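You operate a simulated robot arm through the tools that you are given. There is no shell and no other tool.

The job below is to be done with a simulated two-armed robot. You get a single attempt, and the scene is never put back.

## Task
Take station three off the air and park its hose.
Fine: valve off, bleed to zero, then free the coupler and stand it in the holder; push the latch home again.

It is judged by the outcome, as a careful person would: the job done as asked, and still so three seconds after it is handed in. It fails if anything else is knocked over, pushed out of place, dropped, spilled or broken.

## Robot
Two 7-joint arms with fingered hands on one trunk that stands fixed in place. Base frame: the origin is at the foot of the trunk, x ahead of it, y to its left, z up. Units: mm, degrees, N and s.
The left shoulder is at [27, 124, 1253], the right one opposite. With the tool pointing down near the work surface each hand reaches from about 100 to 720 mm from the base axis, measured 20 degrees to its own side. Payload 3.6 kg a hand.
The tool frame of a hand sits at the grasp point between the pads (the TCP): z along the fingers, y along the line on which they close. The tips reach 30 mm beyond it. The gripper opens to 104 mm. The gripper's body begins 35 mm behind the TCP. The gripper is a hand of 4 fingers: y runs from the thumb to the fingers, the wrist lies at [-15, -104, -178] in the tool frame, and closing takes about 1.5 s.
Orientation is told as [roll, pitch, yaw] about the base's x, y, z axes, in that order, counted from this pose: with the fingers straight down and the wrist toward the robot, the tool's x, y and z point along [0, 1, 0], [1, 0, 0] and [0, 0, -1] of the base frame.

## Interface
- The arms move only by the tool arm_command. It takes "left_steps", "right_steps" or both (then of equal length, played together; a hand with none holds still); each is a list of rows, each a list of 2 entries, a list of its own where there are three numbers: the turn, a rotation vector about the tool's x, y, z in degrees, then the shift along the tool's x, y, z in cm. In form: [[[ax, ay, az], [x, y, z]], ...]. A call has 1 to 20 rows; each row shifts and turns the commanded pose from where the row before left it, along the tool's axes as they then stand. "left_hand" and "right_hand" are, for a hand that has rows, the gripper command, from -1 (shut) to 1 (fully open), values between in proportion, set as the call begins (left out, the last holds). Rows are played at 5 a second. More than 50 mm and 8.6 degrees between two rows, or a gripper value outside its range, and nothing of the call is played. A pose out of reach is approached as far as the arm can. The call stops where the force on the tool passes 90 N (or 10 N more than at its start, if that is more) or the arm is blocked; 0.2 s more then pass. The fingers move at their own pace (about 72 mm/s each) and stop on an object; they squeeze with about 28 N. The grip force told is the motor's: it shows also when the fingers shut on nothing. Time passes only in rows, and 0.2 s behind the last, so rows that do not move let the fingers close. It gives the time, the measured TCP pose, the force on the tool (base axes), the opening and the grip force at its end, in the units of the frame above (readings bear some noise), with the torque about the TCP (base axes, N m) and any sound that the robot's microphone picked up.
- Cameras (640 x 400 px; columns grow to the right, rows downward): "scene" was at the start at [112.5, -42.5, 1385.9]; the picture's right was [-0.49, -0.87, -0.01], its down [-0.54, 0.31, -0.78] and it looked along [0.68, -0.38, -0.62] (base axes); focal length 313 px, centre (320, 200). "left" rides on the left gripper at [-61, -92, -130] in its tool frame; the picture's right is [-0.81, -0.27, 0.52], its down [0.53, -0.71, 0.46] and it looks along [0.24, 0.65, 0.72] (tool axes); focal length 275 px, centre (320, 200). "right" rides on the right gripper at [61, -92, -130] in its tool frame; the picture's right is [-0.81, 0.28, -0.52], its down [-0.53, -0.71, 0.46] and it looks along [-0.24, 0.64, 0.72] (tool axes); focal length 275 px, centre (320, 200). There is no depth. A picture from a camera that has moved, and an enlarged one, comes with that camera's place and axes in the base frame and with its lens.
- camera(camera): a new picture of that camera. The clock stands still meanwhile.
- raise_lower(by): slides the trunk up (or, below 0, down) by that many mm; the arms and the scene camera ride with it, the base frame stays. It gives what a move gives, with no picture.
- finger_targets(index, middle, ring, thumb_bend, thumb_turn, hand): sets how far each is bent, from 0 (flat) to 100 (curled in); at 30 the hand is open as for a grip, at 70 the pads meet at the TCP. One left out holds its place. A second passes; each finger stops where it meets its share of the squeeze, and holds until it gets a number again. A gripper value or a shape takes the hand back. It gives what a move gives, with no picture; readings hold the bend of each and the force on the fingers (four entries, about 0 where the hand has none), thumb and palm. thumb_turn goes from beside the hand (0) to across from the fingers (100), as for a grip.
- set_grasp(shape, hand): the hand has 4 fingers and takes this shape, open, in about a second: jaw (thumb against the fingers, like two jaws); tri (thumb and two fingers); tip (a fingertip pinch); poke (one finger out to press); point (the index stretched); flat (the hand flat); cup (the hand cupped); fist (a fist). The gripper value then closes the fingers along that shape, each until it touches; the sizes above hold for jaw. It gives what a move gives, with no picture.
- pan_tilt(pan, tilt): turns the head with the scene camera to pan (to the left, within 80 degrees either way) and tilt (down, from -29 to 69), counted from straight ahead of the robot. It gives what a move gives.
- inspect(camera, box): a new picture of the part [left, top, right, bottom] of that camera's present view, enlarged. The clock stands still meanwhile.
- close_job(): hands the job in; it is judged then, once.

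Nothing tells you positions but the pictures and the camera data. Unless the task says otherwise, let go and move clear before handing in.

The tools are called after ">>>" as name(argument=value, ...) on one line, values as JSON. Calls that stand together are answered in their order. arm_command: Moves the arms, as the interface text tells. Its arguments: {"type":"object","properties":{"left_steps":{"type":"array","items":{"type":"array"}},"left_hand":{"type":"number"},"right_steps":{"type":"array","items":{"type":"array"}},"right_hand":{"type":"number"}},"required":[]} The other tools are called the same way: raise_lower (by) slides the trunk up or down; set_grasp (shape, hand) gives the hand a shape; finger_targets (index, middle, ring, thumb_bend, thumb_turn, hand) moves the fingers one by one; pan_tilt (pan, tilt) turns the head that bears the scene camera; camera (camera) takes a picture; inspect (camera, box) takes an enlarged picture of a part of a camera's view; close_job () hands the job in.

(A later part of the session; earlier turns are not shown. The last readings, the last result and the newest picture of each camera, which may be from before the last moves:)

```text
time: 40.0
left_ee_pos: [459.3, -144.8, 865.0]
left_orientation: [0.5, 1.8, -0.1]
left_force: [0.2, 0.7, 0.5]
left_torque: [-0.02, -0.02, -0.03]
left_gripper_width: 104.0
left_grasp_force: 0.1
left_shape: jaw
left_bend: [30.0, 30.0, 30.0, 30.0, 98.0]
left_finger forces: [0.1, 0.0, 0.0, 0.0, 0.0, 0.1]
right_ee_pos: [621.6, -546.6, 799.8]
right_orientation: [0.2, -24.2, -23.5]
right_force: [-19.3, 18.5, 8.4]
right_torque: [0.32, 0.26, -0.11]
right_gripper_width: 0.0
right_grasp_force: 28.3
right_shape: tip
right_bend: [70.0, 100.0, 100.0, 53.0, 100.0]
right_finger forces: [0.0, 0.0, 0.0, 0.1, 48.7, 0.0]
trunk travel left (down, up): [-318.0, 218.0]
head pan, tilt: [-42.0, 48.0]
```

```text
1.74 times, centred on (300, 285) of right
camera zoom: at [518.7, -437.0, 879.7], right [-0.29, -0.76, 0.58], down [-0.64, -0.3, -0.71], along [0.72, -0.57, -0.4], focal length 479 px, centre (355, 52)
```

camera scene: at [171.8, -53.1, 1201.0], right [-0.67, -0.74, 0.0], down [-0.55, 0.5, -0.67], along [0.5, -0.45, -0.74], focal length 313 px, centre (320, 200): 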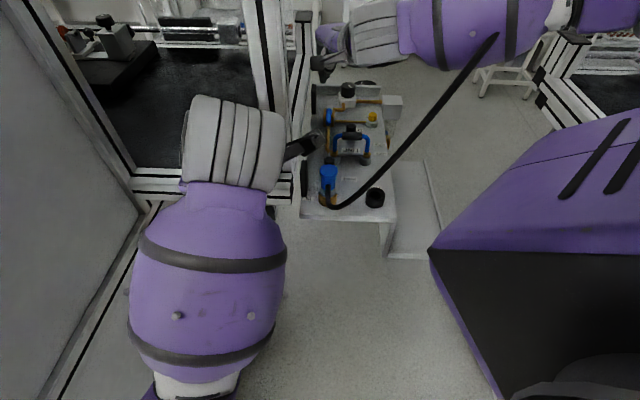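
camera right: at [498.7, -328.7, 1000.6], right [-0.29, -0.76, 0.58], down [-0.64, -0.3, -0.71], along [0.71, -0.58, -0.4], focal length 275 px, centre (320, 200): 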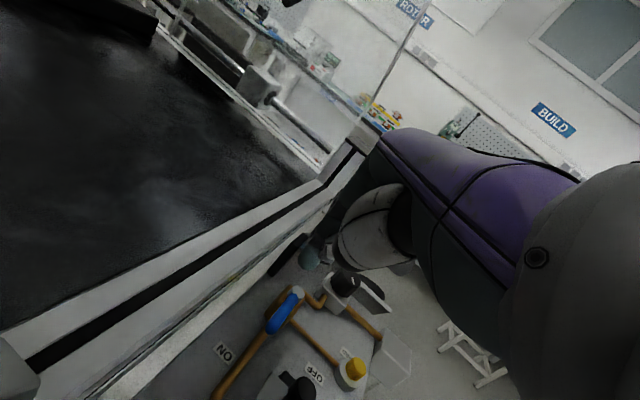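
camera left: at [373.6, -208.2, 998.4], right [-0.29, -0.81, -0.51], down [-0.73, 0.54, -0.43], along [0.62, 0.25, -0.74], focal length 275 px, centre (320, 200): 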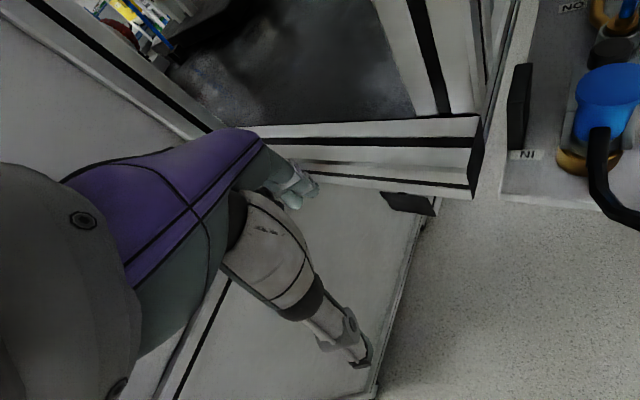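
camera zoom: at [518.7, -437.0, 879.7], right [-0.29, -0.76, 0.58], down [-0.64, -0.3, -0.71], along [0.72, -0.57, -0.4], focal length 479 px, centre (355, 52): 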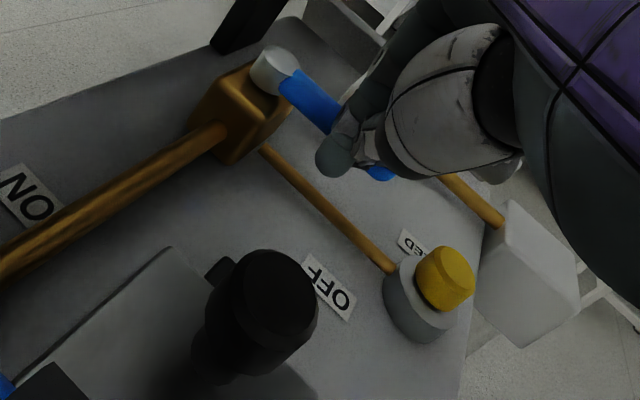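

The stop is reached: about 27 N resisting along the lever's turning direction, so the valve is OFF. I'll back the finger off, away from the lever, and lift.

>>> arm_command(right_steps=[[[0, 0, 0], [0.3, -0.7, -0.32]], [[0, 0, 0], [0.3, -0.7, -0.32]], [[0, 0, 0], [0, 0.8, -1.8]], [[0, 0, 0], [0, 0.8, -1.8]], [[0, 0, 0], [0, 0.8, -1.8]], [[0, 0, 0], [0, 0, 0]]])

>>> inspect(camera="right", box=[180, 190, 380, 400])

>>> camera(camera="scene")

```text
time: 41.4
left_ee_pos: [461.3, -146.2, 865.2]
left_orientation: [0.5, 1.8, 0.0]
left_force: [0.2, -0.3, 0.5]
left_torque: [-0.01, 0.03, 0.01]
left_gripper_width: 103.7
left_grasp_force: 0.0
left_shape: jaw
left_bend: [30.0, 30.0, 30.0, 30.0, 98.0]
left_finger forces: [0.1, 0.1, 0.0, 0.1, 0.0, 0.0]
right_ee_pos: [610.0, -540.7, 856.1]
right_orientation: [0.1, -24.3, -23.6]
right_force: [0.6, -0.4, -0.5]
right_torque: [-0.02, 0.03, 0.0]
right_gripper_width: 0.3
right_grasp_force: 28.3
right_shape: tip
right_bend: [70.0, 100.0, 100.0, 54.0, 100.0]
right_finger forces: [0.1, 0.0, 0.0, 0.1, 0.0, 0.0]
trunk travel left (down, up): [-318.0, 218.0]
head pan, tilt: [-42.0, 48.0]
```

```text
1.90 times, centred on (280, 295) of right
camera zoom: at [508.8, -428.9, 935.8], right [-0.29, -0.76, 0.58], down [-0.64, -0.3, -0.71], along [0.71, -0.58, -0.4], focal length 524 px, centre (396, 19)
```

zoom: 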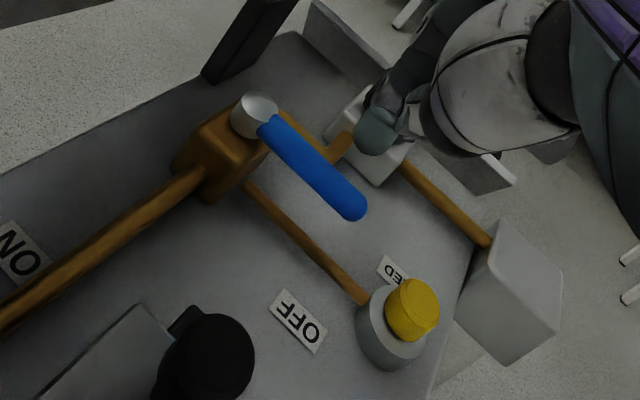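

```text
taken
camera scene: at [172.0, -53.2, 1201.0], right [-0.67, -0.74, 0.0], down [-0.55, 0.5, -0.67], along [0.5, -0.45, -0.74], focal length 313 px, centre (320, 200)
```

scene: 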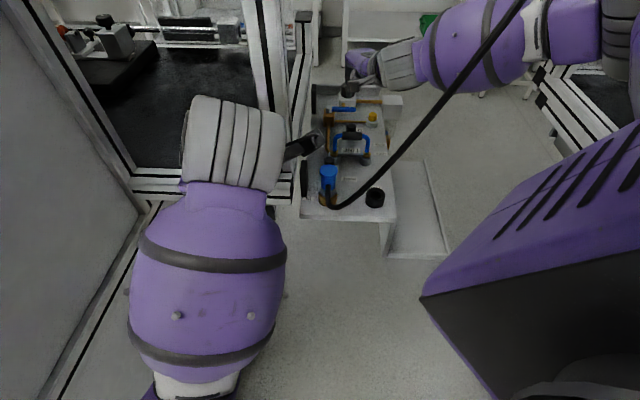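

The lever now points squarely to OFF. Next is the bleed button at about [584, -593, 773]; I'll bring the tip above it.

>>> arm_command(right_steps=[[[0, 0, 0], [-2.0, -0.9, 0.7]], [[0, 0, 0], [-2.0, -0.9, 0.7]], [[0, 0, 0], [-1.8, -0.8, 0.7]], [[0, 0, 0], [0, 0, 0]]])

>>> inspect(camera="right", box=[200, 170, 400, 370])

>>> inspect(camera="scene", box=[300, 40, 440, 160])

```text
time: 42.4
left_ee_pos: [461.5, -146.4, 865.0]
left_orientation: [0.5, 1.9, 0.0]
left_force: [-0.1, -0.6, 0.6]
left_torque: [0.03, -0.03, -0.03]
left_gripper_width: 103.9
left_grasp_force: 0.1
left_shape: jaw
left_bend: [30.0, 30.0, 30.0, 30.0, 98.0]
left_finger forces: [0.1, 0.0, 0.1, 0.0, 0.1, 0.0]
right_ee_pos: [571.8, -588.1, 825.6]
right_orientation: [0.0, -24.4, -23.7]
right_force: [-1.1, 0.4, 0.1]
right_torque: [-0.01, 0.02, 0.02]
right_gripper_width: 0.1
right_grasp_force: 28.0
right_shape: tip
right_bend: [70.0, 100.0, 100.0, 54.0, 100.0]
right_finger forces: [0.0, 0.1, 0.0, 0.0, 0.0, 0.0]
trunk travel left (down, up): [-318.0, 218.0]
head pan, tilt: [-42.0, 48.0]
```

```text
2.00 times, centred on (300, 270) of right
camera zoom: at [471.1, -476.2, 905.9], right [-0.29, -0.76, 0.58], down [-0.64, -0.3, -0.71], along [0.71, -0.58, -0.4], focal length 551 px, centre (360, 60)
```

zoom: 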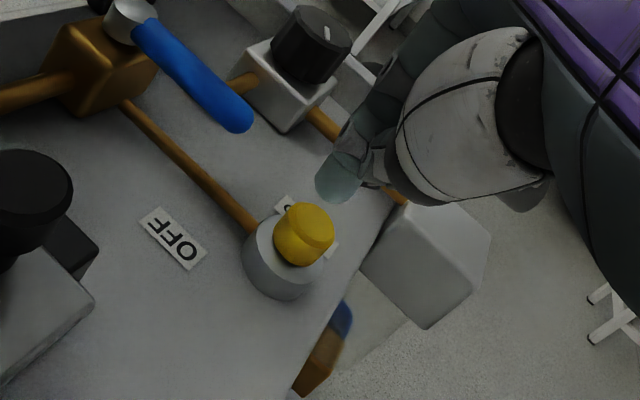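

```text
3.33 times, centred on (370, 100) of scene
camera zoom: at [171.9, -53.1, 1201.0], right [-0.67, -0.74, 0.0], down [-0.55, 0.5, -0.67], along [0.5, -0.45, -0.74], focal length 1042 px, centre (153, 533)
```

zoom: 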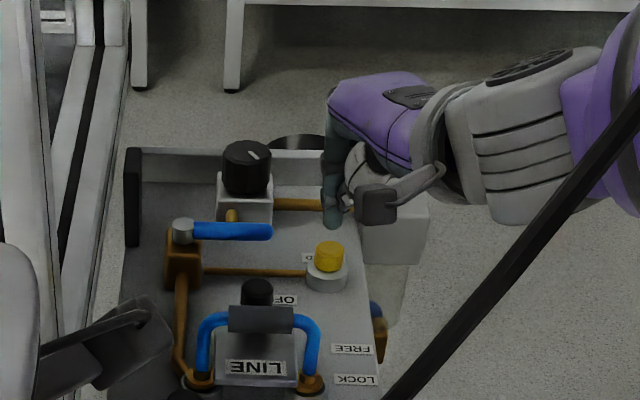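

The tip is nearly above the button. I'll shift it a few millimetres to centre it, then lower in small steps until it touches.

>>> arm_command(right_steps=[[[0, 0, 0], [-0.2, 0.48, 0.22]], [[0, 0, 0], [0, -0.25, 0.55]], [[0, 0, 0], [0, -0.25, 0.55]], [[0, 0, 0], [0, -0.25, 0.55]]])

>>> inspect(camera="right", box=[200, 170, 400, 370])

>>> inspect(camera="scene", box=[320, 60, 420, 140])

```text
time: 43.4
left_ee_pos: [461.8, -146.0, 865.6]
left_orientation: [0.5, 1.9, 0.0]
left_force: [-0.9, 0.5, 0.7]
left_torque: [0.01, -0.02, -0.02]
left_gripper_width: 103.9
left_grasp_force: 0.1
left_shape: jaw
left_bend: [30.0, 30.0, 30.0, 30.0, 98.0]
left_finger forces: [0.0, 0.0, 0.0, 0.0, 0.0, 0.0]
right_ee_pos: [577.5, -591.5, 807.8]
right_orientation: [0.1, -24.3, -23.8]
right_force: [-0.7, 0.3, -0.2]
right_torque: [0.02, 0.01, -0.01]
right_gripper_width: 0.0
right_grasp_force: 28.5
right_shape: tip
right_bend: [70.0, 100.0, 100.0, 54.0, 100.0]
right_finger forces: [0.0, 0.0, 0.1, 0.0, 0.0, 0.0]
trunk travel left (down, up): [-318.0, 218.0]
head pan, tilt: [-42.0, 48.0]
```

```text
2.00 times, centred on (300, 270) of right
camera zoom: at [476.6, -479.9, 887.6], right [-0.29, -0.76, 0.58], down [-0.64, -0.3, -0.71], along [0.71, -0.58, -0.4], focal length 551 px, centre (360, 60)
```

zoom: 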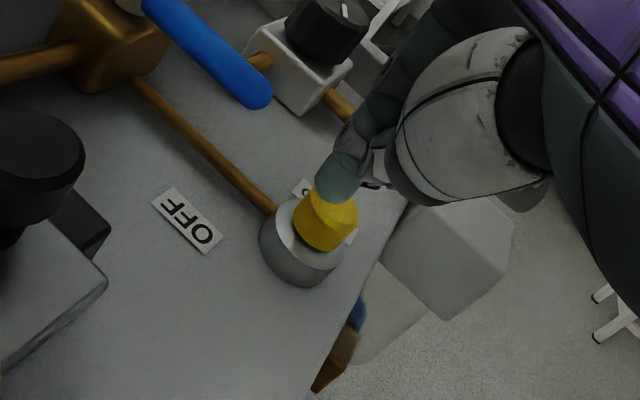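

```text
5.00 times, centred on (370, 100) of scene
camera zoom: at [172.0, -53.2, 1201.0], right [-0.67, -0.74, 0.0], down [-0.55, 0.5, -0.67], along [0.5, -0.45, -0.74], focal length 1563 px, centre (70, 700)
```

zoom: 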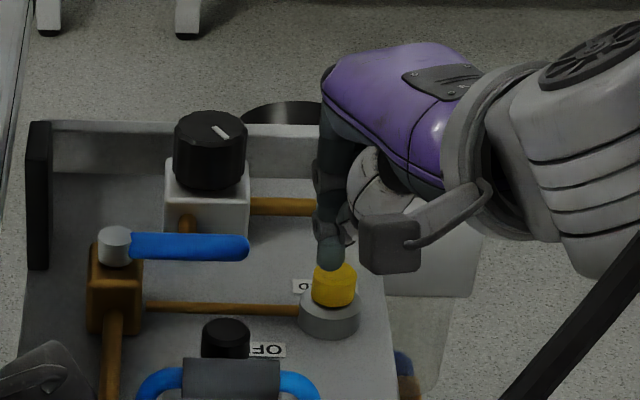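

The tip is right over the yellow cap. I'll press down in small steps and watch force and sound.

>>> arm_command(right_steps=[[[0, 0, 0], [0, -0.17, 0.36]], [[0, 0, 0], [0, -0.17, 0.36]]])

```text
time: 44.0
left_ee_pos: [462.1, -146.6, 864.5]
left_orientation: [0.5, 1.8, 0.0]
left_force: [0.4, 0.4, -0.3]
left_torque: [-0.02, -0.03, 0.01]
left_gripper_width: 103.9
left_grasp_force: 0.0
left_shape: jaw
left_bend: [30.0, 30.0, 30.0, 30.0, 98.0]
left_finger forces: [0.0, 0.0, 0.0, 0.0, 0.0, 0.1]
right_ee_pos: [577.7, -589.4, 800.1]
right_orientation: [0.1, -24.3, -23.7]
right_force: [0.1, 0.3, 1.1]
right_torque: [0.02, 0.0, -0.02]
right_gripper_width: 0.1
right_grasp_force: 27.3
right_shape: tip
right_bend: [70.0, 100.0, 100.0, 54.0, 100.0]
right_finger forces: [0.1, 0.1, 0.1, 0.0, 0.1, 0.0]
trunk travel left (down, up): [-318.0, 218.0]
head pan, tilt: [-42.0, 48.0]
```

No contact force yet; I'll keep lowering gently.

>>> arm_command(right_steps=[[[0, 0, 0], [0, -0.12, 0.27]], [[0, 0, 0], [0, -0.12, 0.27]]])

>>> inspect(camera="scene", box=[320, 60, 420, 140])

>>> inspect(camera="right", box=[240, 190, 400, 350])

```text
time: 44.6
left_ee_pos: [461.6, -146.4, 864.2]
left_orientation: [0.5, 1.9, 0.0]
left_force: [-0.3, 0.1, 0.1]
left_torque: [0.0, 0.0, 0.01]
left_gripper_width: 104.0
left_grasp_force: 0.1
left_shape: jaw
left_bend: [30.0, 30.0, 30.0, 30.0, 98.0]
left_finger forces: [0.1, 0.0, 0.0, 0.0, 0.1, 0.1]
right_ee_pos: [577.4, -588.6, 793.7]
right_orientation: [0.0, -24.4, -23.7]
right_force: [-0.7, 0.0, -0.6]
right_torque: [-0.01, 0.02, 0.01]
right_gripper_width: 0.0
right_grasp_force: 27.2
right_shape: tip
right_bend: [70.0, 100.0, 100.0, 54.0, 100.0]
right_finger forces: [0.0, 0.0, 0.1, 0.0, 0.1, 0.0]
trunk travel left (down, up): [-318.0, 218.0]
head pan, tilt: [-42.0, 48.0]
```

```text
5.00 times, centred on (370, 100) of scene
camera zoom: at [172.0, -53.2, 1201.0], right [-0.67, -0.74, 0.0], down [-0.55, 0.5, -0.67], along [0.5, -0.45, -0.74], focal length 1563 px, centre (70, 700)
```

zoom: 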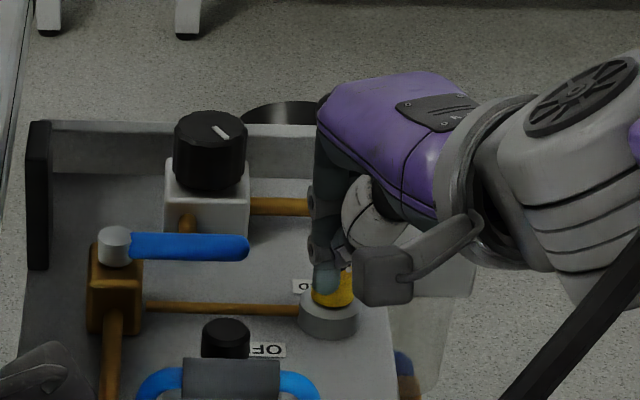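

```text
2.50 times, centred on (320, 270) of right
camera zoom: at [476.4, -478.6, 874.9], right [-0.29, -0.76, 0.58], down [-0.64, -0.3, -0.71], along [0.71, -0.58, -0.4], focal length 688 px, centre (320, 25)
```

zoom: 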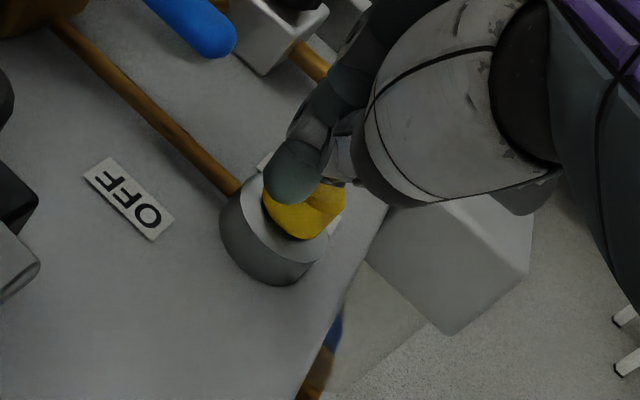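

It's not obvious whether the cap is being pressed or the tip is sliding beside it. I'll zoom in tightly.

>>> inspect(camera="scene", box=[355, 90, 395, 130])

>>> inspect(camera="right", box=[270, 230, 350, 310])

```text
10.00 times, centred on (375, 110) of scene
camera zoom: at [172.0, -53.2, 1201.0], right [-0.67, -0.74, 0.0], down [-0.55, 0.5, -0.67], along [0.5, -0.45, -0.74], focal length 3127 px, centre (-230, 1100)
```

zoom: 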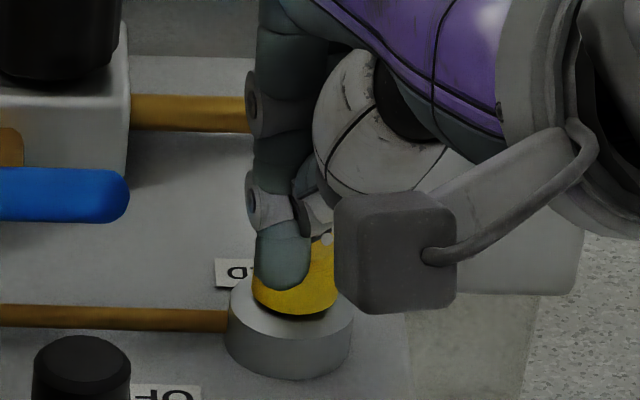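

```text
5.00 times, centred on (310, 270) of right
camera zoom: at [476.4, -478.6, 874.9], right [-0.29, -0.76, 0.58], down [-0.64, -0.3, -0.71], along [0.71, -0.58, -0.4], focal length 1376 px, centre (370, -150)
```

zoom: 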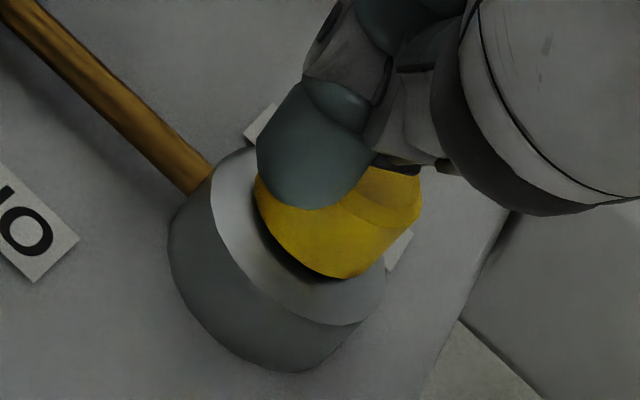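

The cap looks unpressed and the tip is a few millimetres off, toward the near-left edge. I'll lift slightly, shift to the cap's centre, and press again.

>>> arm_command(right_steps=[[[0, 0, 0], [0, 0.33, -0.73]], [[0, 0, 0], [-0.45, 0.43, 0.19]], [[0, 0, 0], [0, -0.25, 0.55]], [[0, 0, 0], [0, -0.12, 0.27]]])

>>> inspect(camera="scene", box=[355, 90, 395, 130])

>>> inspect(camera="right", box=[270, 230, 350, 310])

```text
time: 45.6
left_ee_pos: [461.7, -146.1, 864.7]
left_orientation: [0.5, 1.9, 0.1]
left_force: [-1.1, 0.7, -1.2]
left_torque: [0.02, -0.02, 0.01]
left_gripper_width: 104.2
left_grasp_force: 0.1
left_shape: jaw
left_bend: [30.0, 30.0, 30.0, 30.0, 98.0]
left_finger forces: [0.0, 0.0, 0.0, 0.0, 0.1, 0.0]
right_ee_pos: [580.0, -596.4, 792.4]
right_orientation: [0.1, -24.3, -23.7]
right_force: [0.0, -0.6, 1.0]
right_torque: [-0.03, -0.01, 0.02]
right_gripper_width: 0.1
right_grasp_force: 27.7
right_shape: tip
right_bend: [70.0, 100.0, 100.0, 54.0, 100.0]
right_finger forces: [0.0, 0.0, 0.0, 0.0, 0.0, 0.0]
trunk travel left (down, up): [-318.0, 218.0]
head pan, tilt: [-42.0, 48.0]
```

```text
10.00 times, centred on (375, 110) of scene
camera zoom: at [172.0, -53.2, 1201.0], right [-0.67, -0.74, 0.0], down [-0.55, 0.5, -0.67], along [0.5, -0.45, -0.74], focal length 3127 px, centre (-230, 1100)
```

zoom: 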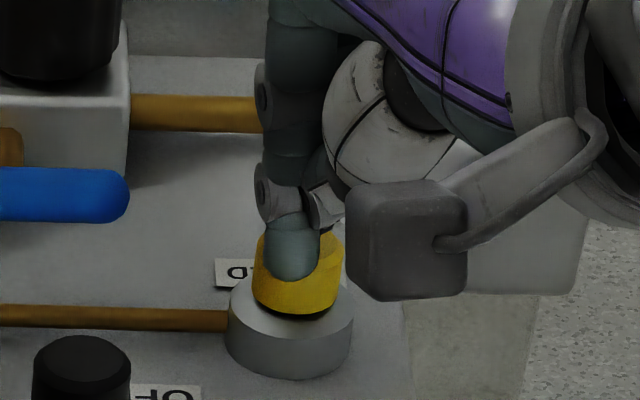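

```text
5.00 times, centred on (310, 270) of right
camera zoom: at [478.9, -484.9, 873.5], right [-0.29, -0.76, 0.58], down [-0.64, -0.3, -0.71], along [0.71, -0.58, -0.4], focal length 1376 px, centre (370, -150)
```

zoom: 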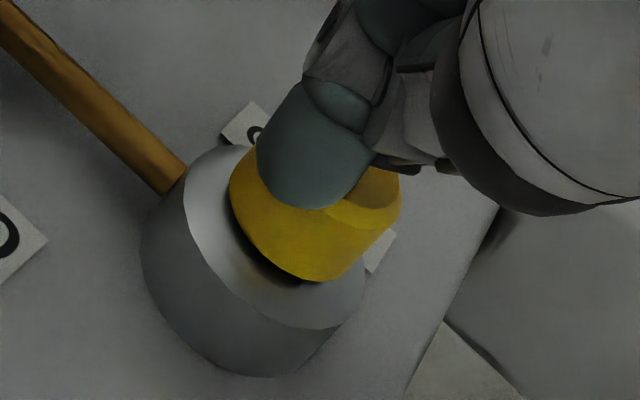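

Now well centred on the cap. Lowering further in 3 mm steps.

>>> arm_command(right_steps=[[[0, 0, 0], [0, -0.12, 0.27]], [[0, 0, 0], [0, -0.12, 0.27]]])

>>> inspect(camera="scene", box=[355, 90, 395, 130])

```text
time: 46.2
left_ee_pos: [460.0, -147.3, 865.1]
left_orientation: [0.5, 1.9, 0.0]
left_force: [-0.1, -1.0, 0.0]
left_torque: [-0.04, -0.01, -0.03]
left_gripper_width: 104.3
left_grasp_force: 0.1
left_shape: jaw
left_bend: [30.0, 30.0, 30.0, 30.0, 98.0]
left_finger forces: [0.0, 0.0, 0.0, 0.0, 0.1, 0.0]
right_ee_pos: [580.5, -595.4, 786.2]
right_orientation: [0.1, -24.3, -23.7]
right_force: [-0.6, 0.4, 0.8]
right_torque: [-0.02, -0.02, -0.02]
right_gripper_width: 0.0
right_grasp_force: 28.0
right_shape: tip
right_bend: [70.0, 100.0, 100.0, 54.0, 100.0]
right_finger forces: [0.1, 0.0, 0.0, 0.0, 0.0, 0.0]
trunk travel left (down, up): [-318.0, 218.0]
head pan, tilt: [-42.0, 48.0]
```

```text
10.00 times, centred on (375, 110) of scene
camera zoom: at [171.8, -53.0, 1201.1], right [-0.67, -0.74, 0.0], down [-0.55, 0.5, -0.67], along [0.5, -0.45, -0.74], focal length 3127 px, centre (-230, 1100)
```

zoom: 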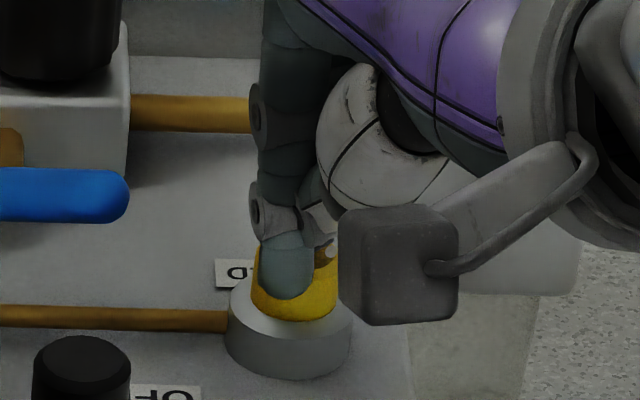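

The cap is starting to go down under the tip with very little force. I'll press further.

>>> arm_command(right_steps=[[[0, 0, 0], [0, -0.12, 0.27]], [[0, 0, 0], [0, 0, 0]], [[0, 0, 0], [0, 0, 0]]])

>>> inspect(camera="scene", box=[355, 90, 395, 130])

>>> inspect(camera="right", box=[270, 230, 350, 310])

```text
time: 47.0
left_ee_pos: [461.4, -146.2, 864.9]
left_orientation: [0.5, 1.8, -0.1]
left_force: [-0.3, 0.4, 0.3]
left_torque: [-0.04, -0.03, 0.0]
left_gripper_width: 104.1
left_grasp_force: 0.0
left_shape: jaw
left_bend: [30.0, 30.0, 30.0, 30.0, 98.0]
left_finger forces: [0.0, 0.0, 0.0, 0.0, 0.1, 0.0]
right_ee_pos: [581.5, -596.6, 784.1]
right_orientation: [0.0, -24.3, -23.7]
right_force: [-0.1, 0.2, 2.7]
right_torque: [0.0, -0.02, -0.01]
right_gripper_width: 0.0
right_grasp_force: 28.3
right_shape: tip
right_bend: [70.0, 100.0, 100.0, 55.0, 100.0]
right_finger forces: [0.0, 0.0, 0.0, 0.1, 0.0, 0.0]
trunk travel left (down, up): [-318.0, 218.0]
head pan, tilt: [-42.0, 48.0]
```

```text
10.00 times, centred on (375, 110) of scene
camera zoom: at [171.8, -52.9, 1201.1], right [-0.67, -0.74, 0.0], down [-0.55, 0.5, -0.67], along [0.5, -0.45, -0.74], focal length 3127 px, centre (-230, 1100)
```

zoom: 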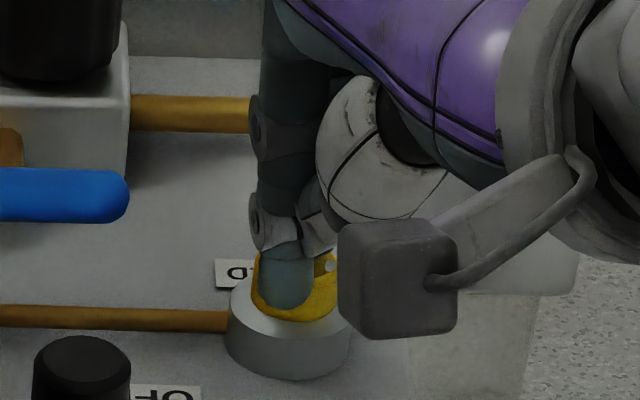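

```text
5.00 times, centred on (310, 270) of right
camera zoom: at [479.4, -485.0, 865.1], right [-0.29, -0.76, 0.58], down [-0.64, -0.3, -0.71], along [0.71, -0.58, -0.4], focal length 1376 px, centre (370, -150)
```

zoom: 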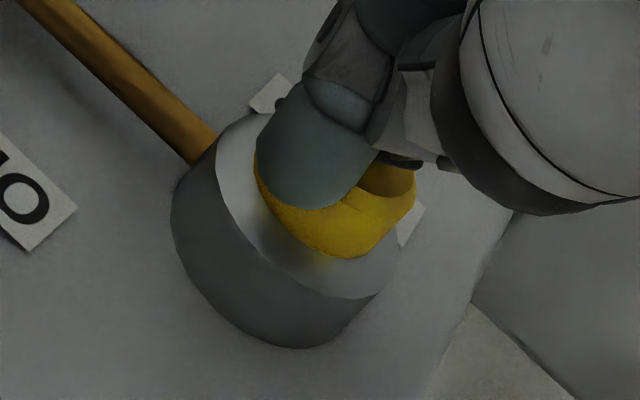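

The cap is going down now, with a 2.7 N reaction, but there's no sound yet. Pressing to the bottom.

>>> arm_command(right_steps=[[[0, 0, 0], [0, -0.12, 0.27]], [[0, 0, 0], [0, 0, 0]], [[0, 0, 0], [0, 0, 0]], [[0, 0, 0], [0, 0, 0]]])

```text
time: 48.0
left_ee_pos: [461.5, -145.9, 864.7]
left_orientation: [0.4, 1.9, 0.1]
left_force: [0.1, 0.6, -0.5]
left_torque: [-0.01, -0.04, -0.04]
left_gripper_width: 103.9
left_grasp_force: 0.0
left_shape: jaw
left_bend: [30.0, 30.0, 30.0, 30.0, 98.0]
left_finger forces: [0.1, 0.0, 0.1, 0.0, 0.1, 0.0]
right_ee_pos: [578.8, -594.8, 781.5]
right_orientation: [0.0, -24.3, -23.7]
right_force: [-0.2, 0.6, 6.1]
right_torque: [-0.05, -0.06, 0.04]
right_gripper_width: 0.0
right_grasp_force: 28.5
right_shape: tip
right_bend: [70.0, 100.0, 100.0, 56.0, 100.0]
right_finger forces: [0.0, 0.0, 0.0, 0.1, 0.1, 0.0]
trunk travel left (down, up): [-318.0, 218.0]
head pan, tilt: [-42.0, 48.0]
```

>>> arm_command(right_steps=[[[0, 0, 0], [0, -0.12, 0.27]], [[0, 0, 0], [0, 0, 0]], [[0, 0, 0], [0, 0, 0]], [[0, 0, 0], [0, 0, 0]]])

>>> inspect(camera="right", box=[270, 230, 350, 310])

```text
time: 49.0
left_ee_pos: [459.8, -146.3, 865.4]
left_orientation: [0.4, 2.0, 0.0]
left_force: [0.4, 0.1, -0.9]
left_torque: [0.01, 0.0, 0.04]
left_gripper_width: 104.0
left_grasp_force: 0.2
left_shape: jaw
left_bend: [30.0, 30.0, 30.0, 30.0, 98.0]
left_finger forces: [0.0, 0.0, 0.0, 0.0, 0.1, 0.1]
right_ee_pos: [578.8, -595.5, 780.5]
right_orientation: [0.0, -24.4, -23.6]
right_force: [-1.0, 1.5, 12.0]
right_torque: [-0.12, -0.18, 0.0]
right_gripper_width: 0.0
right_grasp_force: 28.1
right_shape: tip
right_bend: [70.0, 100.0, 100.0, 58.0, 100.0]
right_finger forces: [0.0, 0.0, 0.1, 0.0, 20.9, 0.0]
trunk travel left (down, up): [-318.0, 218.0]
head pan, tilt: [-42.0, 48.0]
```

```text
5.00 times, centred on (310, 270) of right
camera zoom: at [478.4, -483.9, 860.2], right [-0.29, -0.76, 0.58], down [-0.64, -0.3, -0.71], along [0.71, -0.58, -0.39], focal length 1376 px, centre (370, -150)
```

zoom: 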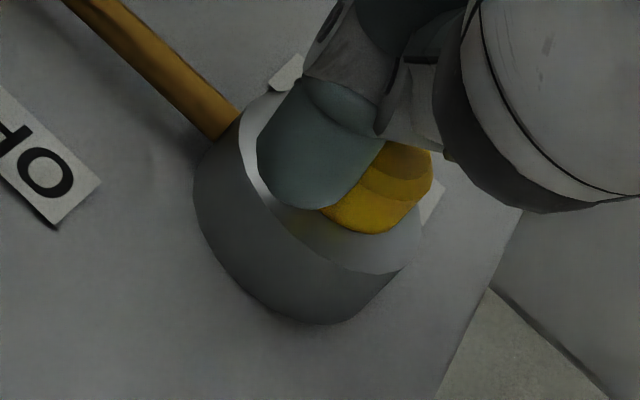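

The cap is well down with about 12 N reaction. I'll press a bit more firmly and hold, listening for the bleed.

>>> arm_command(right_steps=[[[0, 0, 0], [0, -0.12, 0.27]], [[0, 0, 0], [0, 0, 0]], [[0, 0, 0], [0, 0, 0]], [[0, 0, 0], [0, 0, 0]], [[0, 0, 0], [0, 0, 0]], [[0, 0, 0], [0, 0, 0]], [[0, 0, 0], [0, 0, 0]], [[0, 0, 0], [0, 0, 0]]])

>>> inspect(camera="right", box=[270, 230, 350, 310])

>>> inspect(camera="scene", box=[355, 90, 395, 130])

```text
time: 50.8
left_ee_pos: [461.1, -144.9, 865.9]
left_orientation: [0.4, 1.9, 0.0]
left_force: [1.0, -0.6, -0.9]
left_torque: [-0.01, -0.03, -0.02]
left_gripper_width: 104.3
left_grasp_force: 0.1
left_shape: jaw
left_bend: [30.0, 30.0, 30.0, 30.0, 98.0]
left_finger forces: [0.0, 0.0, 0.0, 0.0, 0.0, 0.1]
right_ee_pos: [577.4, -595.2, 777.1]
right_orientation: [0.1, -24.4, -23.7]
right_force: [0.7, 2.6, 18.0]
right_torque: [-0.15, -0.3, 0.06]
right_gripper_width: 0.0
right_grasp_force: 28.0
right_shape: tip
right_bend: [70.0, 100.0, 100.0, 60.0, 100.0]
right_finger forces: [0.1, 0.1, 0.0, 0.0, 26.9, 0.0]
trunk travel left (down, up): [-318.0, 218.0]
head pan, tilt: [-42.0, 48.0]
```

```text
5.00 times, centred on (310, 270) of right
camera zoom: at [477.6, -483.7, 857.2], right [-0.29, -0.76, 0.58], down [-0.64, -0.3, -0.71], along [0.71, -0.58, -0.39], focal length 1376 px, centre (370, -150)
```

zoom: 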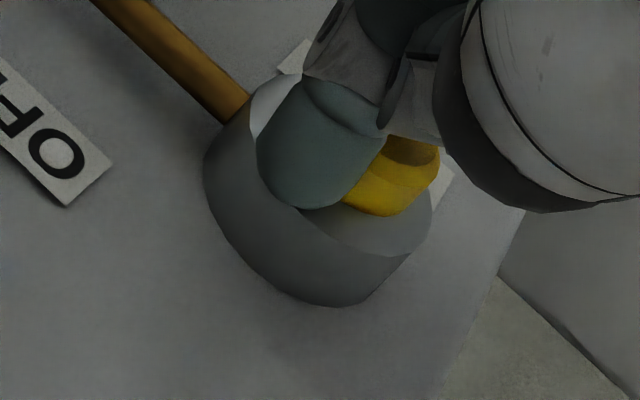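

```text
10.00 times, centred on (375, 110) of scene
camera zoom: at [170.6, -51.6, 1201.3], right [-0.67, -0.74, 0.0], down [-0.55, 0.5, -0.67], along [0.5, -0.45, -0.74], focal length 3127 px, centre (-230, 1100)
```

zoom: 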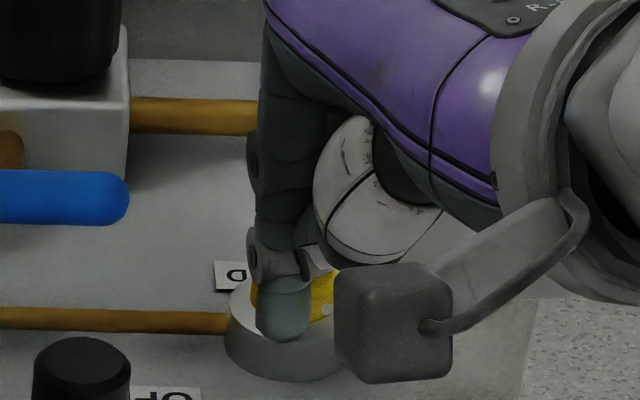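

The cap is about 10 mm down and its reaction is rising (18 N), but no hiss is reported. I'll press further to make sure it bottoms out.

>>> arm_command(right_steps=[[[0, 0, 0], [0, -0.17, 0.36]], [[0, 0, 0], [0, -0.17, 0.36]], [[0, 0, 0], [0, 0, 0]], [[0, 0, 0], [0, 0, 0]], [[0, 0, 0], [0, 0, 0]]])

>>> inspect(camera="right", box=[270, 230, 350, 310])

```text
time: 52.0
left_ee_pos: [458.4, -144.2, 866.7]
left_orientation: [0.3, 1.8, 0.1]
left_force: [1.2, -0.5, -0.5]
left_torque: [0.01, 0.02, -0.01]
left_gripper_width: 104.1
left_grasp_force: 0.1
left_shape: jaw
left_bend: [30.0, 30.0, 30.0, 30.0, 98.0]
left_finger forces: [0.0, 0.0, 0.0, 0.0, 0.0, 0.1]
right_ee_pos: [579.0, -595.6, 774.0]
right_orientation: [0.2, -24.8, -23.9]
right_force: [-3.1, -0.4, 34.8]
right_torque: [-0.31, -0.38, -0.02]
right_gripper_width: 0.0
right_grasp_force: 28.3
right_shape: tip
right_bend: [70.0, 100.0, 100.0, 72.0, 100.0]
right_finger forces: [14.2, 0.0, 0.0, 0.0, 29.4, 0.1]
trunk travel left (down, up): [-318.0, 218.0]
head pan, tilt: [-42.0, 48.0]
```

```text
5.00 times, centred on (310, 270) of right
camera zoom: at [477.7, -483.7, 853.1], right [-0.3, -0.76, 0.58], down [-0.63, -0.3, -0.71], along [0.72, -0.58, -0.39], focal length 1376 px, centre (370, -150)
```

zoom: 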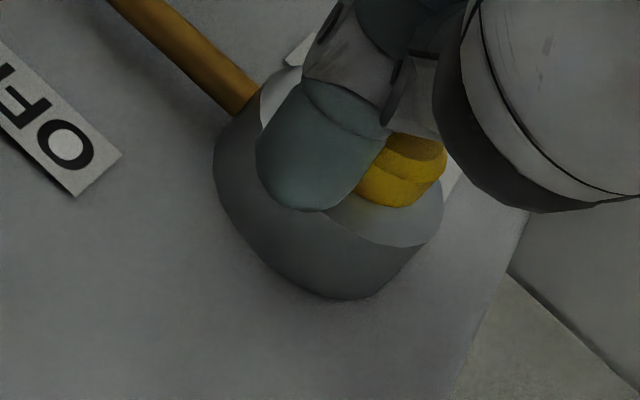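

The thumb is doing the pressing and being pushed back, while the index has slid to the near side of the cap. I'll lift, move the probe about 8 mm further so the index lands on the cap's centre, and check before pressing.

>>> arm_command(right_steps=[[[0, 0, 0], [0, 0.7, -1.55]], [[0, 0, 0], [0, 0.7, -1.55]], [[0, 0, 0], [-0.59, 0.48, 0.22]], [[0, 0, 0], [0, 0, 0]], [[0, 0, 0], [0, 0, 0]]])

>>> inspect(camera="scene", box=[355, 90, 395, 130])

>>> inspect(camera="right", box=[270, 230, 350, 310])

```text
time: 53.2
left_ee_pos: [461.6, -145.3, 864.9]
left_orientation: [0.5, 1.9, 0.1]
left_force: [0.0, -0.4, 0.8]
left_torque: [-0.01, -0.03, -0.05]
left_gripper_width: 104.0
left_grasp_force: 0.0
left_shape: jaw
left_bend: [30.0, 30.0, 30.0, 30.0, 98.0]
left_finger forces: [0.0, 0.1, 0.1, 0.1, 0.0, 0.0]
right_ee_pos: [581.1, -604.0, 800.1]
right_orientation: [0.1, -24.3, -23.8]
right_force: [0.0, 0.5, 1.3]
right_torque: [0.02, 0.0, 0.0]
right_gripper_width: 0.1
right_grasp_force: 28.4
right_shape: tip
right_bend: [70.0, 100.0, 100.0, 57.0, 100.0]
right_finger forces: [0.0, 0.1, 0.0, 0.0, 0.1, 0.0]
trunk travel left (down, up): [-318.0, 218.0]
head pan, tilt: [-42.0, 48.0]
```

```text
10.00 times, centred on (375, 110) of scene
camera zoom: at [171.9, -53.2, 1201.0], right [-0.67, -0.74, 0.0], down [-0.55, 0.5, -0.67], along [0.5, -0.45, -0.74], focal length 3127 px, centre (-230, 1100)
```

zoom: 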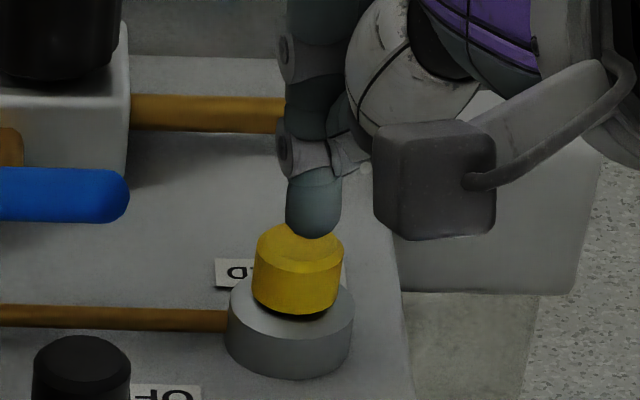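

```text
5.00 times, centred on (310, 270) of right
camera zoom: at [480.6, -493.0, 881.9], right [-0.29, -0.76, 0.58], down [-0.64, -0.3, -0.71], along [0.71, -0.58, -0.4], focal length 1376 px, centre (370, -150)
```

zoom: 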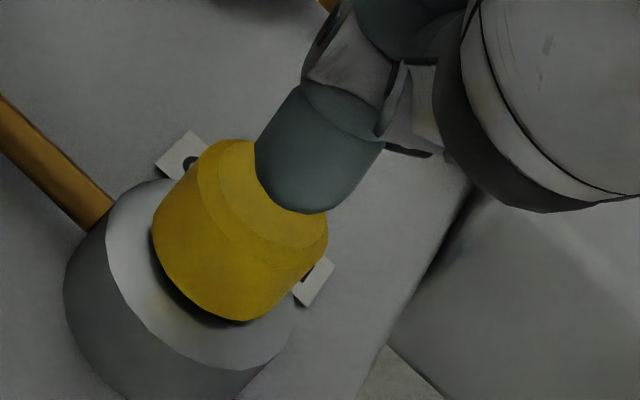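

Now the index is clearly above the cap, about 3 mm right of its centre. I'll nudge it left and press straight down.

>>> arm_command(right_steps=[[[0, 0, 0], [0.33, 0.12, 0.05]], [[0, 0, 0], [0, -0.25, 0.55]], [[0, 0, 0], [0, -0.21, 0.46]], [[0, 0, 0], [0, 0, 0]]])

>>> inspect(camera="scene", box=[355, 90, 395, 130])

>>> inspect(camera="right", box=[270, 230, 350, 310])

```text
time: 54.2
left_ee_pos: [460.6, -147.2, 865.5]
left_orientation: [0.6, 1.8, 0.1]
left_force: [-0.3, 0.0, -1.0]
left_torque: [-0.01, 0.03, 0.0]
left_gripper_width: 104.0
left_grasp_force: 0.0
left_shape: jaw
left_bend: [30.0, 30.0, 30.0, 30.0, 98.0]
left_finger forces: [0.0, 0.0, 0.0, 0.0, 0.1, 0.1]
right_ee_pos: [584.6, -600.4, 789.8]
right_orientation: [-0.1, -24.3, -23.7]
right_force: [-0.3, -0.3, 0.6]
right_torque: [-0.03, 0.0, -0.03]
right_gripper_width: 0.1
right_grasp_force: 28.6
right_shape: tip
right_bend: [70.0, 100.0, 100.0, 57.0, 100.0]
right_finger forces: [0.0, 0.1, 0.0, 0.1, 0.0, 0.0]
trunk travel left (down, up): [-318.0, 218.0]
head pan, tilt: [-42.0, 48.0]
```

```text
10.00 times, centred on (375, 110) of scene
camera zoom: at [172.0, -53.1, 1201.0], right [-0.67, -0.74, 0.0], down [-0.55, 0.5, -0.67], along [0.5, -0.45, -0.74], focal length 3127 px, centre (-230, 1100)
```

zoom: 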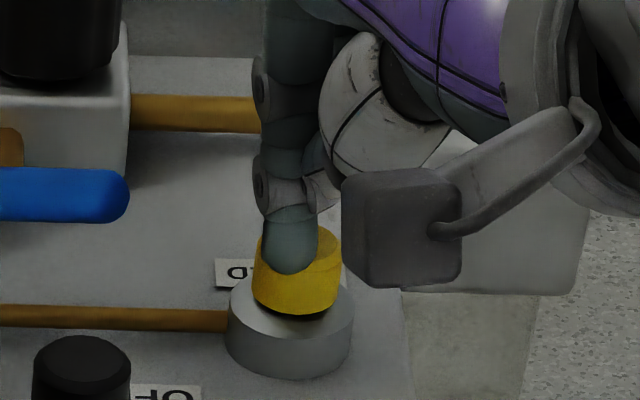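

```text
5.00 times, centred on (310, 270) of right
camera zoom: at [483.7, -489.7, 871.8], right [-0.29, -0.76, 0.58], down [-0.64, -0.3, -0.71], along [0.71, -0.58, -0.4], focal length 1376 px, centre (370, -150)
```

zoom: 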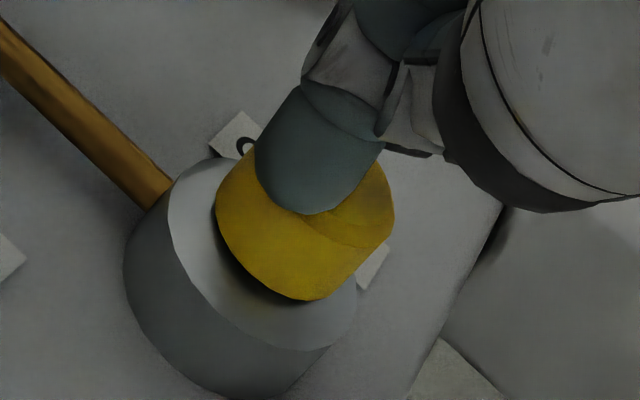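

>>> arm_command(right_steps=[[[0, 0, 0], [-0.1, 0.24, 0.11]], [[0, 0, 0], [0, -0.21, 0.46]], [[0, 0, 0], [0, -0.21, 0.46]], [[0, 0, 0], [0, 0, 0]]])

>>> inspect(camera="scene", box=[355, 90, 395, 130])

>>> inspect(camera="right", box=[270, 230, 350, 310])

```text
time: 55.2
left_ee_pos: [461.1, -144.9, 865.0]
left_orientation: [0.4, 1.8, 0.0]
left_force: [-0.1, -0.1, -0.5]
left_torque: [0.01, 0.02, -0.01]
left_gripper_width: 103.8
left_grasp_force: 0.1
left_shape: jaw
left_bend: [30.0, 30.0, 30.0, 30.0, 98.0]
left_finger forces: [0.0, 0.0, 0.0, 0.0, 0.1, 0.0]
right_ee_pos: [586.6, -603.2, 782.3]
right_orientation: [0.2, -24.6, -23.9]
right_force: [-0.4, -2.7, 18.0]
right_torque: [-0.08, -0.05, 0.0]
right_gripper_width: 0.1
right_grasp_force: 28.1
right_shape: tip
right_bend: [70.0, 100.0, 100.0, 57.0, 100.0]
right_finger forces: [18.7, 0.1, 0.0, 0.0, 0.0, 0.1]
trunk travel left (down, up): [-318.0, 218.0]
head pan, tilt: [-42.0, 48.0]
```

```text
10.00 times, centred on (375, 110) of scene
camera zoom: at [170.5, -51.9, 1201.4], right [-0.67, -0.74, 0.0], down [-0.55, 0.5, -0.67], along [0.5, -0.45, -0.74], focal length 3127 px, centre (-230, 1100)
```

zoom: 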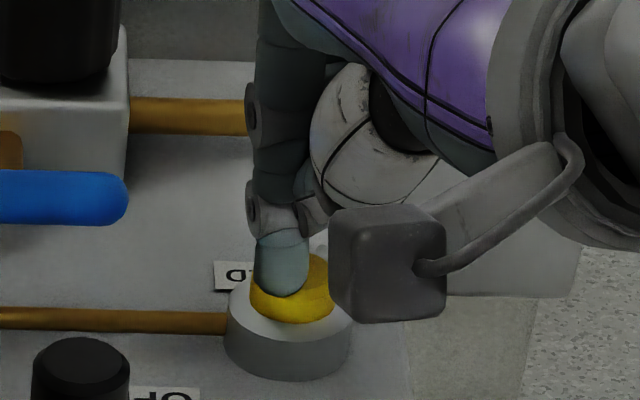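

```text
5.00 times, centred on (310, 270) of right
camera zoom: at [485.9, -490.9, 863.1], right [-0.3, -0.76, 0.58], down [-0.63, -0.3, -0.71], along [0.71, -0.58, -0.39], focal length 1376 px, centre (370, -150)
```

zoom: 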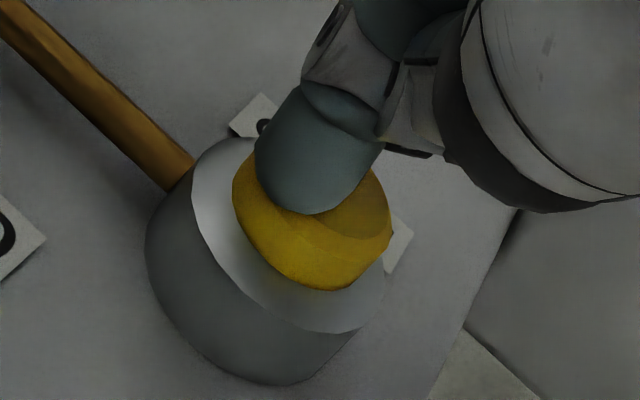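

The index is now pressing the cap squarely (18.7 N on the index). I'll press further and hold.

>>> arm_command(right_steps=[[[0, 0, 0], [0, -0.17, 0.36]], [[0, 0, 0], [0, 0, 0]], [[0, 0, 0], [0, 0, 0]], [[0, 0, 0], [0, 0, 0]], [[0, 0, 0], [0, 0, 0]]])

>>> inspect(camera="right", box=[270, 230, 350, 310])

```text
time: 56.4
left_ee_pos: [459.3, -145.1, 866.2]
left_orientation: [0.5, 1.8, 0.0]
left_force: [-0.2, 0.0, 0.0]
left_torque: [-0.02, 0.0, -0.01]
left_gripper_width: 104.0
left_grasp_force: 0.0
left_shape: jaw
left_bend: [30.0, 30.0, 30.0, 30.0, 98.0]
left_finger forces: [0.0, 0.0, 0.1, 0.0, 0.0, 0.0]
right_ee_pos: [585.6, -600.6, 781.3]
right_orientation: [0.2, -24.7, -23.8]
right_force: [-2.4, -2.2, 30.5]
right_torque: [-0.13, 0.0, 0.01]
right_gripper_width: 0.0
right_grasp_force: 27.5
right_shape: tip
right_bend: [70.0, 100.0, 100.0, 57.0, 100.0]
right_finger forces: [30.9, 0.0, 0.1, 0.0, 0.1, 0.0]
trunk travel left (down, up): [-318.0, 218.0]
head pan, tilt: [-42.0, 48.0]
```

```text
5.00 times, centred on (310, 270) of right
camera zoom: at [485.4, -489.3, 860.7], right [-0.3, -0.76, 0.58], down [-0.63, -0.3, -0.71], along [0.72, -0.58, -0.39], focal length 1376 px, centre (370, -150)
```

zoom: 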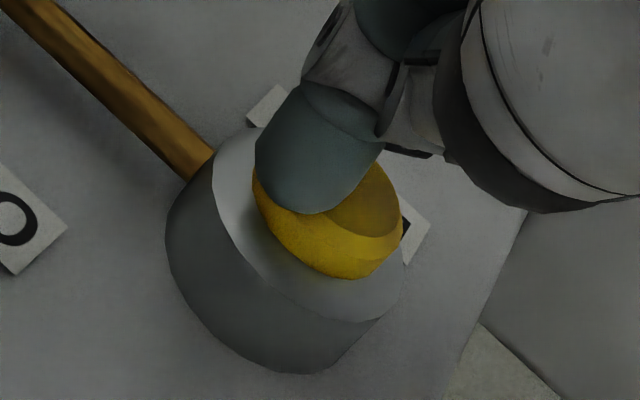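

About 31 N on the index and the cap barely moves further, so it seems bottomed. I'll keep holding and look closely at the black round unit with the white mark, which may be the pressure indicator.

>>> inspect(camera="scene", box=[325, 70, 375, 120])

>>> camera(camera="right")

>>> inspect(camera="scene", box=[290, 60, 410, 220])

```text
8.00 times, centred on (350, 95) of scene
camera zoom: at [169.4, -51.1, 1201.5], right [-0.67, -0.74, 0.0], down [-0.55, 0.5, -0.67], along [0.5, -0.45, -0.74], focal length 2502 px, centre (80, 1040)
```

zoom: 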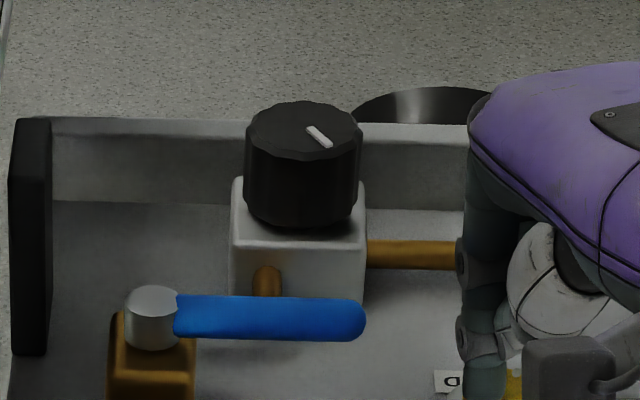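

```text
taken
camera right: at [485.4, -489.3, 860.7], right [-0.3, -0.76, 0.58], down [-0.63, -0.3, -0.71], along [0.72, -0.58, -0.39], focal length 275 px, centre (320, 200)
```

right: 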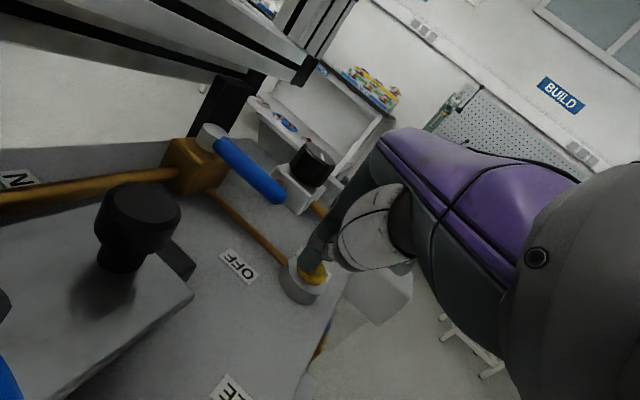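

```text
2.50 times, centred on (350, 140) of scene
camera zoom: at [169.4, -51.1, 1201.5], right [-0.67, -0.74, 0.0], down [-0.55, 0.5, -0.67], along [0.5, -0.45, -0.74], focal length 782 px, centre (245, 350)
```

zoom: 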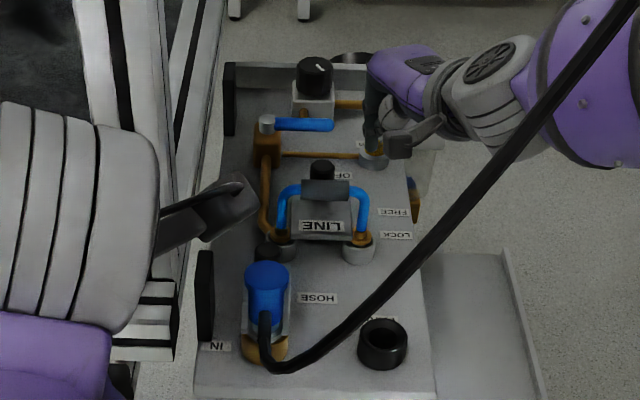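

The lever and layout look right; the black unit is just the regulator knob. I'll press the cap harder in small steps to be certain it's fully down.

>>> arm_command(right_steps=[[[0, 0, 0], [0, -0.17, 0.36]], [[0, 0, 0], [0, -0.17, 0.36]], [[0, 0, 0], [0, 0, 0]], [[0, 0, 0], [0, 0, 0]], [[0, 0, 0], [0, 0, 0]]])

>>> inspect(camera="right", box=[270, 230, 350, 310])

>>> inspect(camera="scene", box=[355, 90, 395, 130])

```text
time: 57.6
left_ee_pos: [459.1, -144.4, 866.4]
left_orientation: [0.3, 1.8, 0.0]
left_force: [-0.4, -0.5, -0.1]
left_torque: [0.01, -0.01, -0.01]
left_gripper_width: 103.8
left_grasp_force: 0.0
left_shape: jaw
left_bend: [30.0, 30.0, 30.0, 30.0, 98.0]
left_finger forces: [0.1, 0.1, 0.0, 0.0, 0.1, 0.1]
right_ee_pos: [587.3, -600.6, 778.7]
right_orientation: [0.2, -25.3, -23.9]
right_force: [-3.0, -0.8, 45.8]
right_torque: [-0.12, 0.0, -0.05]
right_gripper_width: 0.0
right_grasp_force: 28.3
right_shape: tip
right_bend: [70.0, 100.0, 100.0, 57.0, 100.0]
right_finger forces: [46.6, 0.0, 0.0, 0.0, 0.1, 0.0]
trunk travel left (down, up): [-318.0, 218.0]
head pan, tilt: [-42.0, 48.0]
```

```text
5.00 times, centred on (310, 270) of right
camera zoom: at [485.3, -489.4, 856.8], right [-0.3, -0.75, 0.58], down [-0.63, -0.3, -0.72], along [0.72, -0.58, -0.38], focal length 1376 px, centre (370, -150)
```

zoom: 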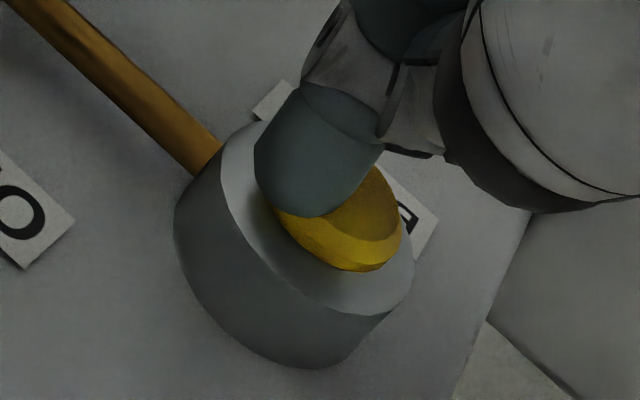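

```text
10.00 times, centred on (375, 110) of scene
camera zoom: at [168.1, -49.8, 1201.8], right [-0.67, -0.74, 0.0], down [-0.55, 0.5, -0.67], along [0.5, -0.45, -0.74], focal length 3127 px, centre (-230, 1100)
```

zoom: 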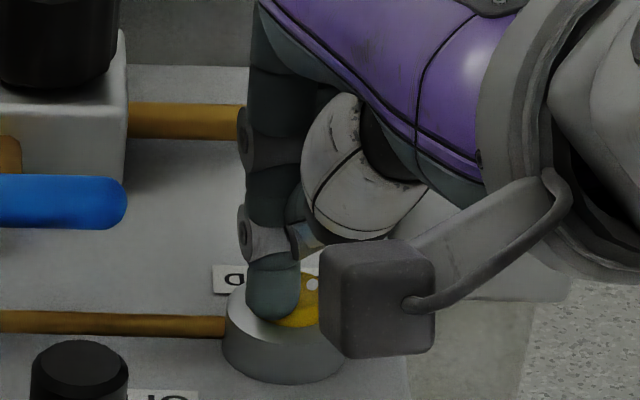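

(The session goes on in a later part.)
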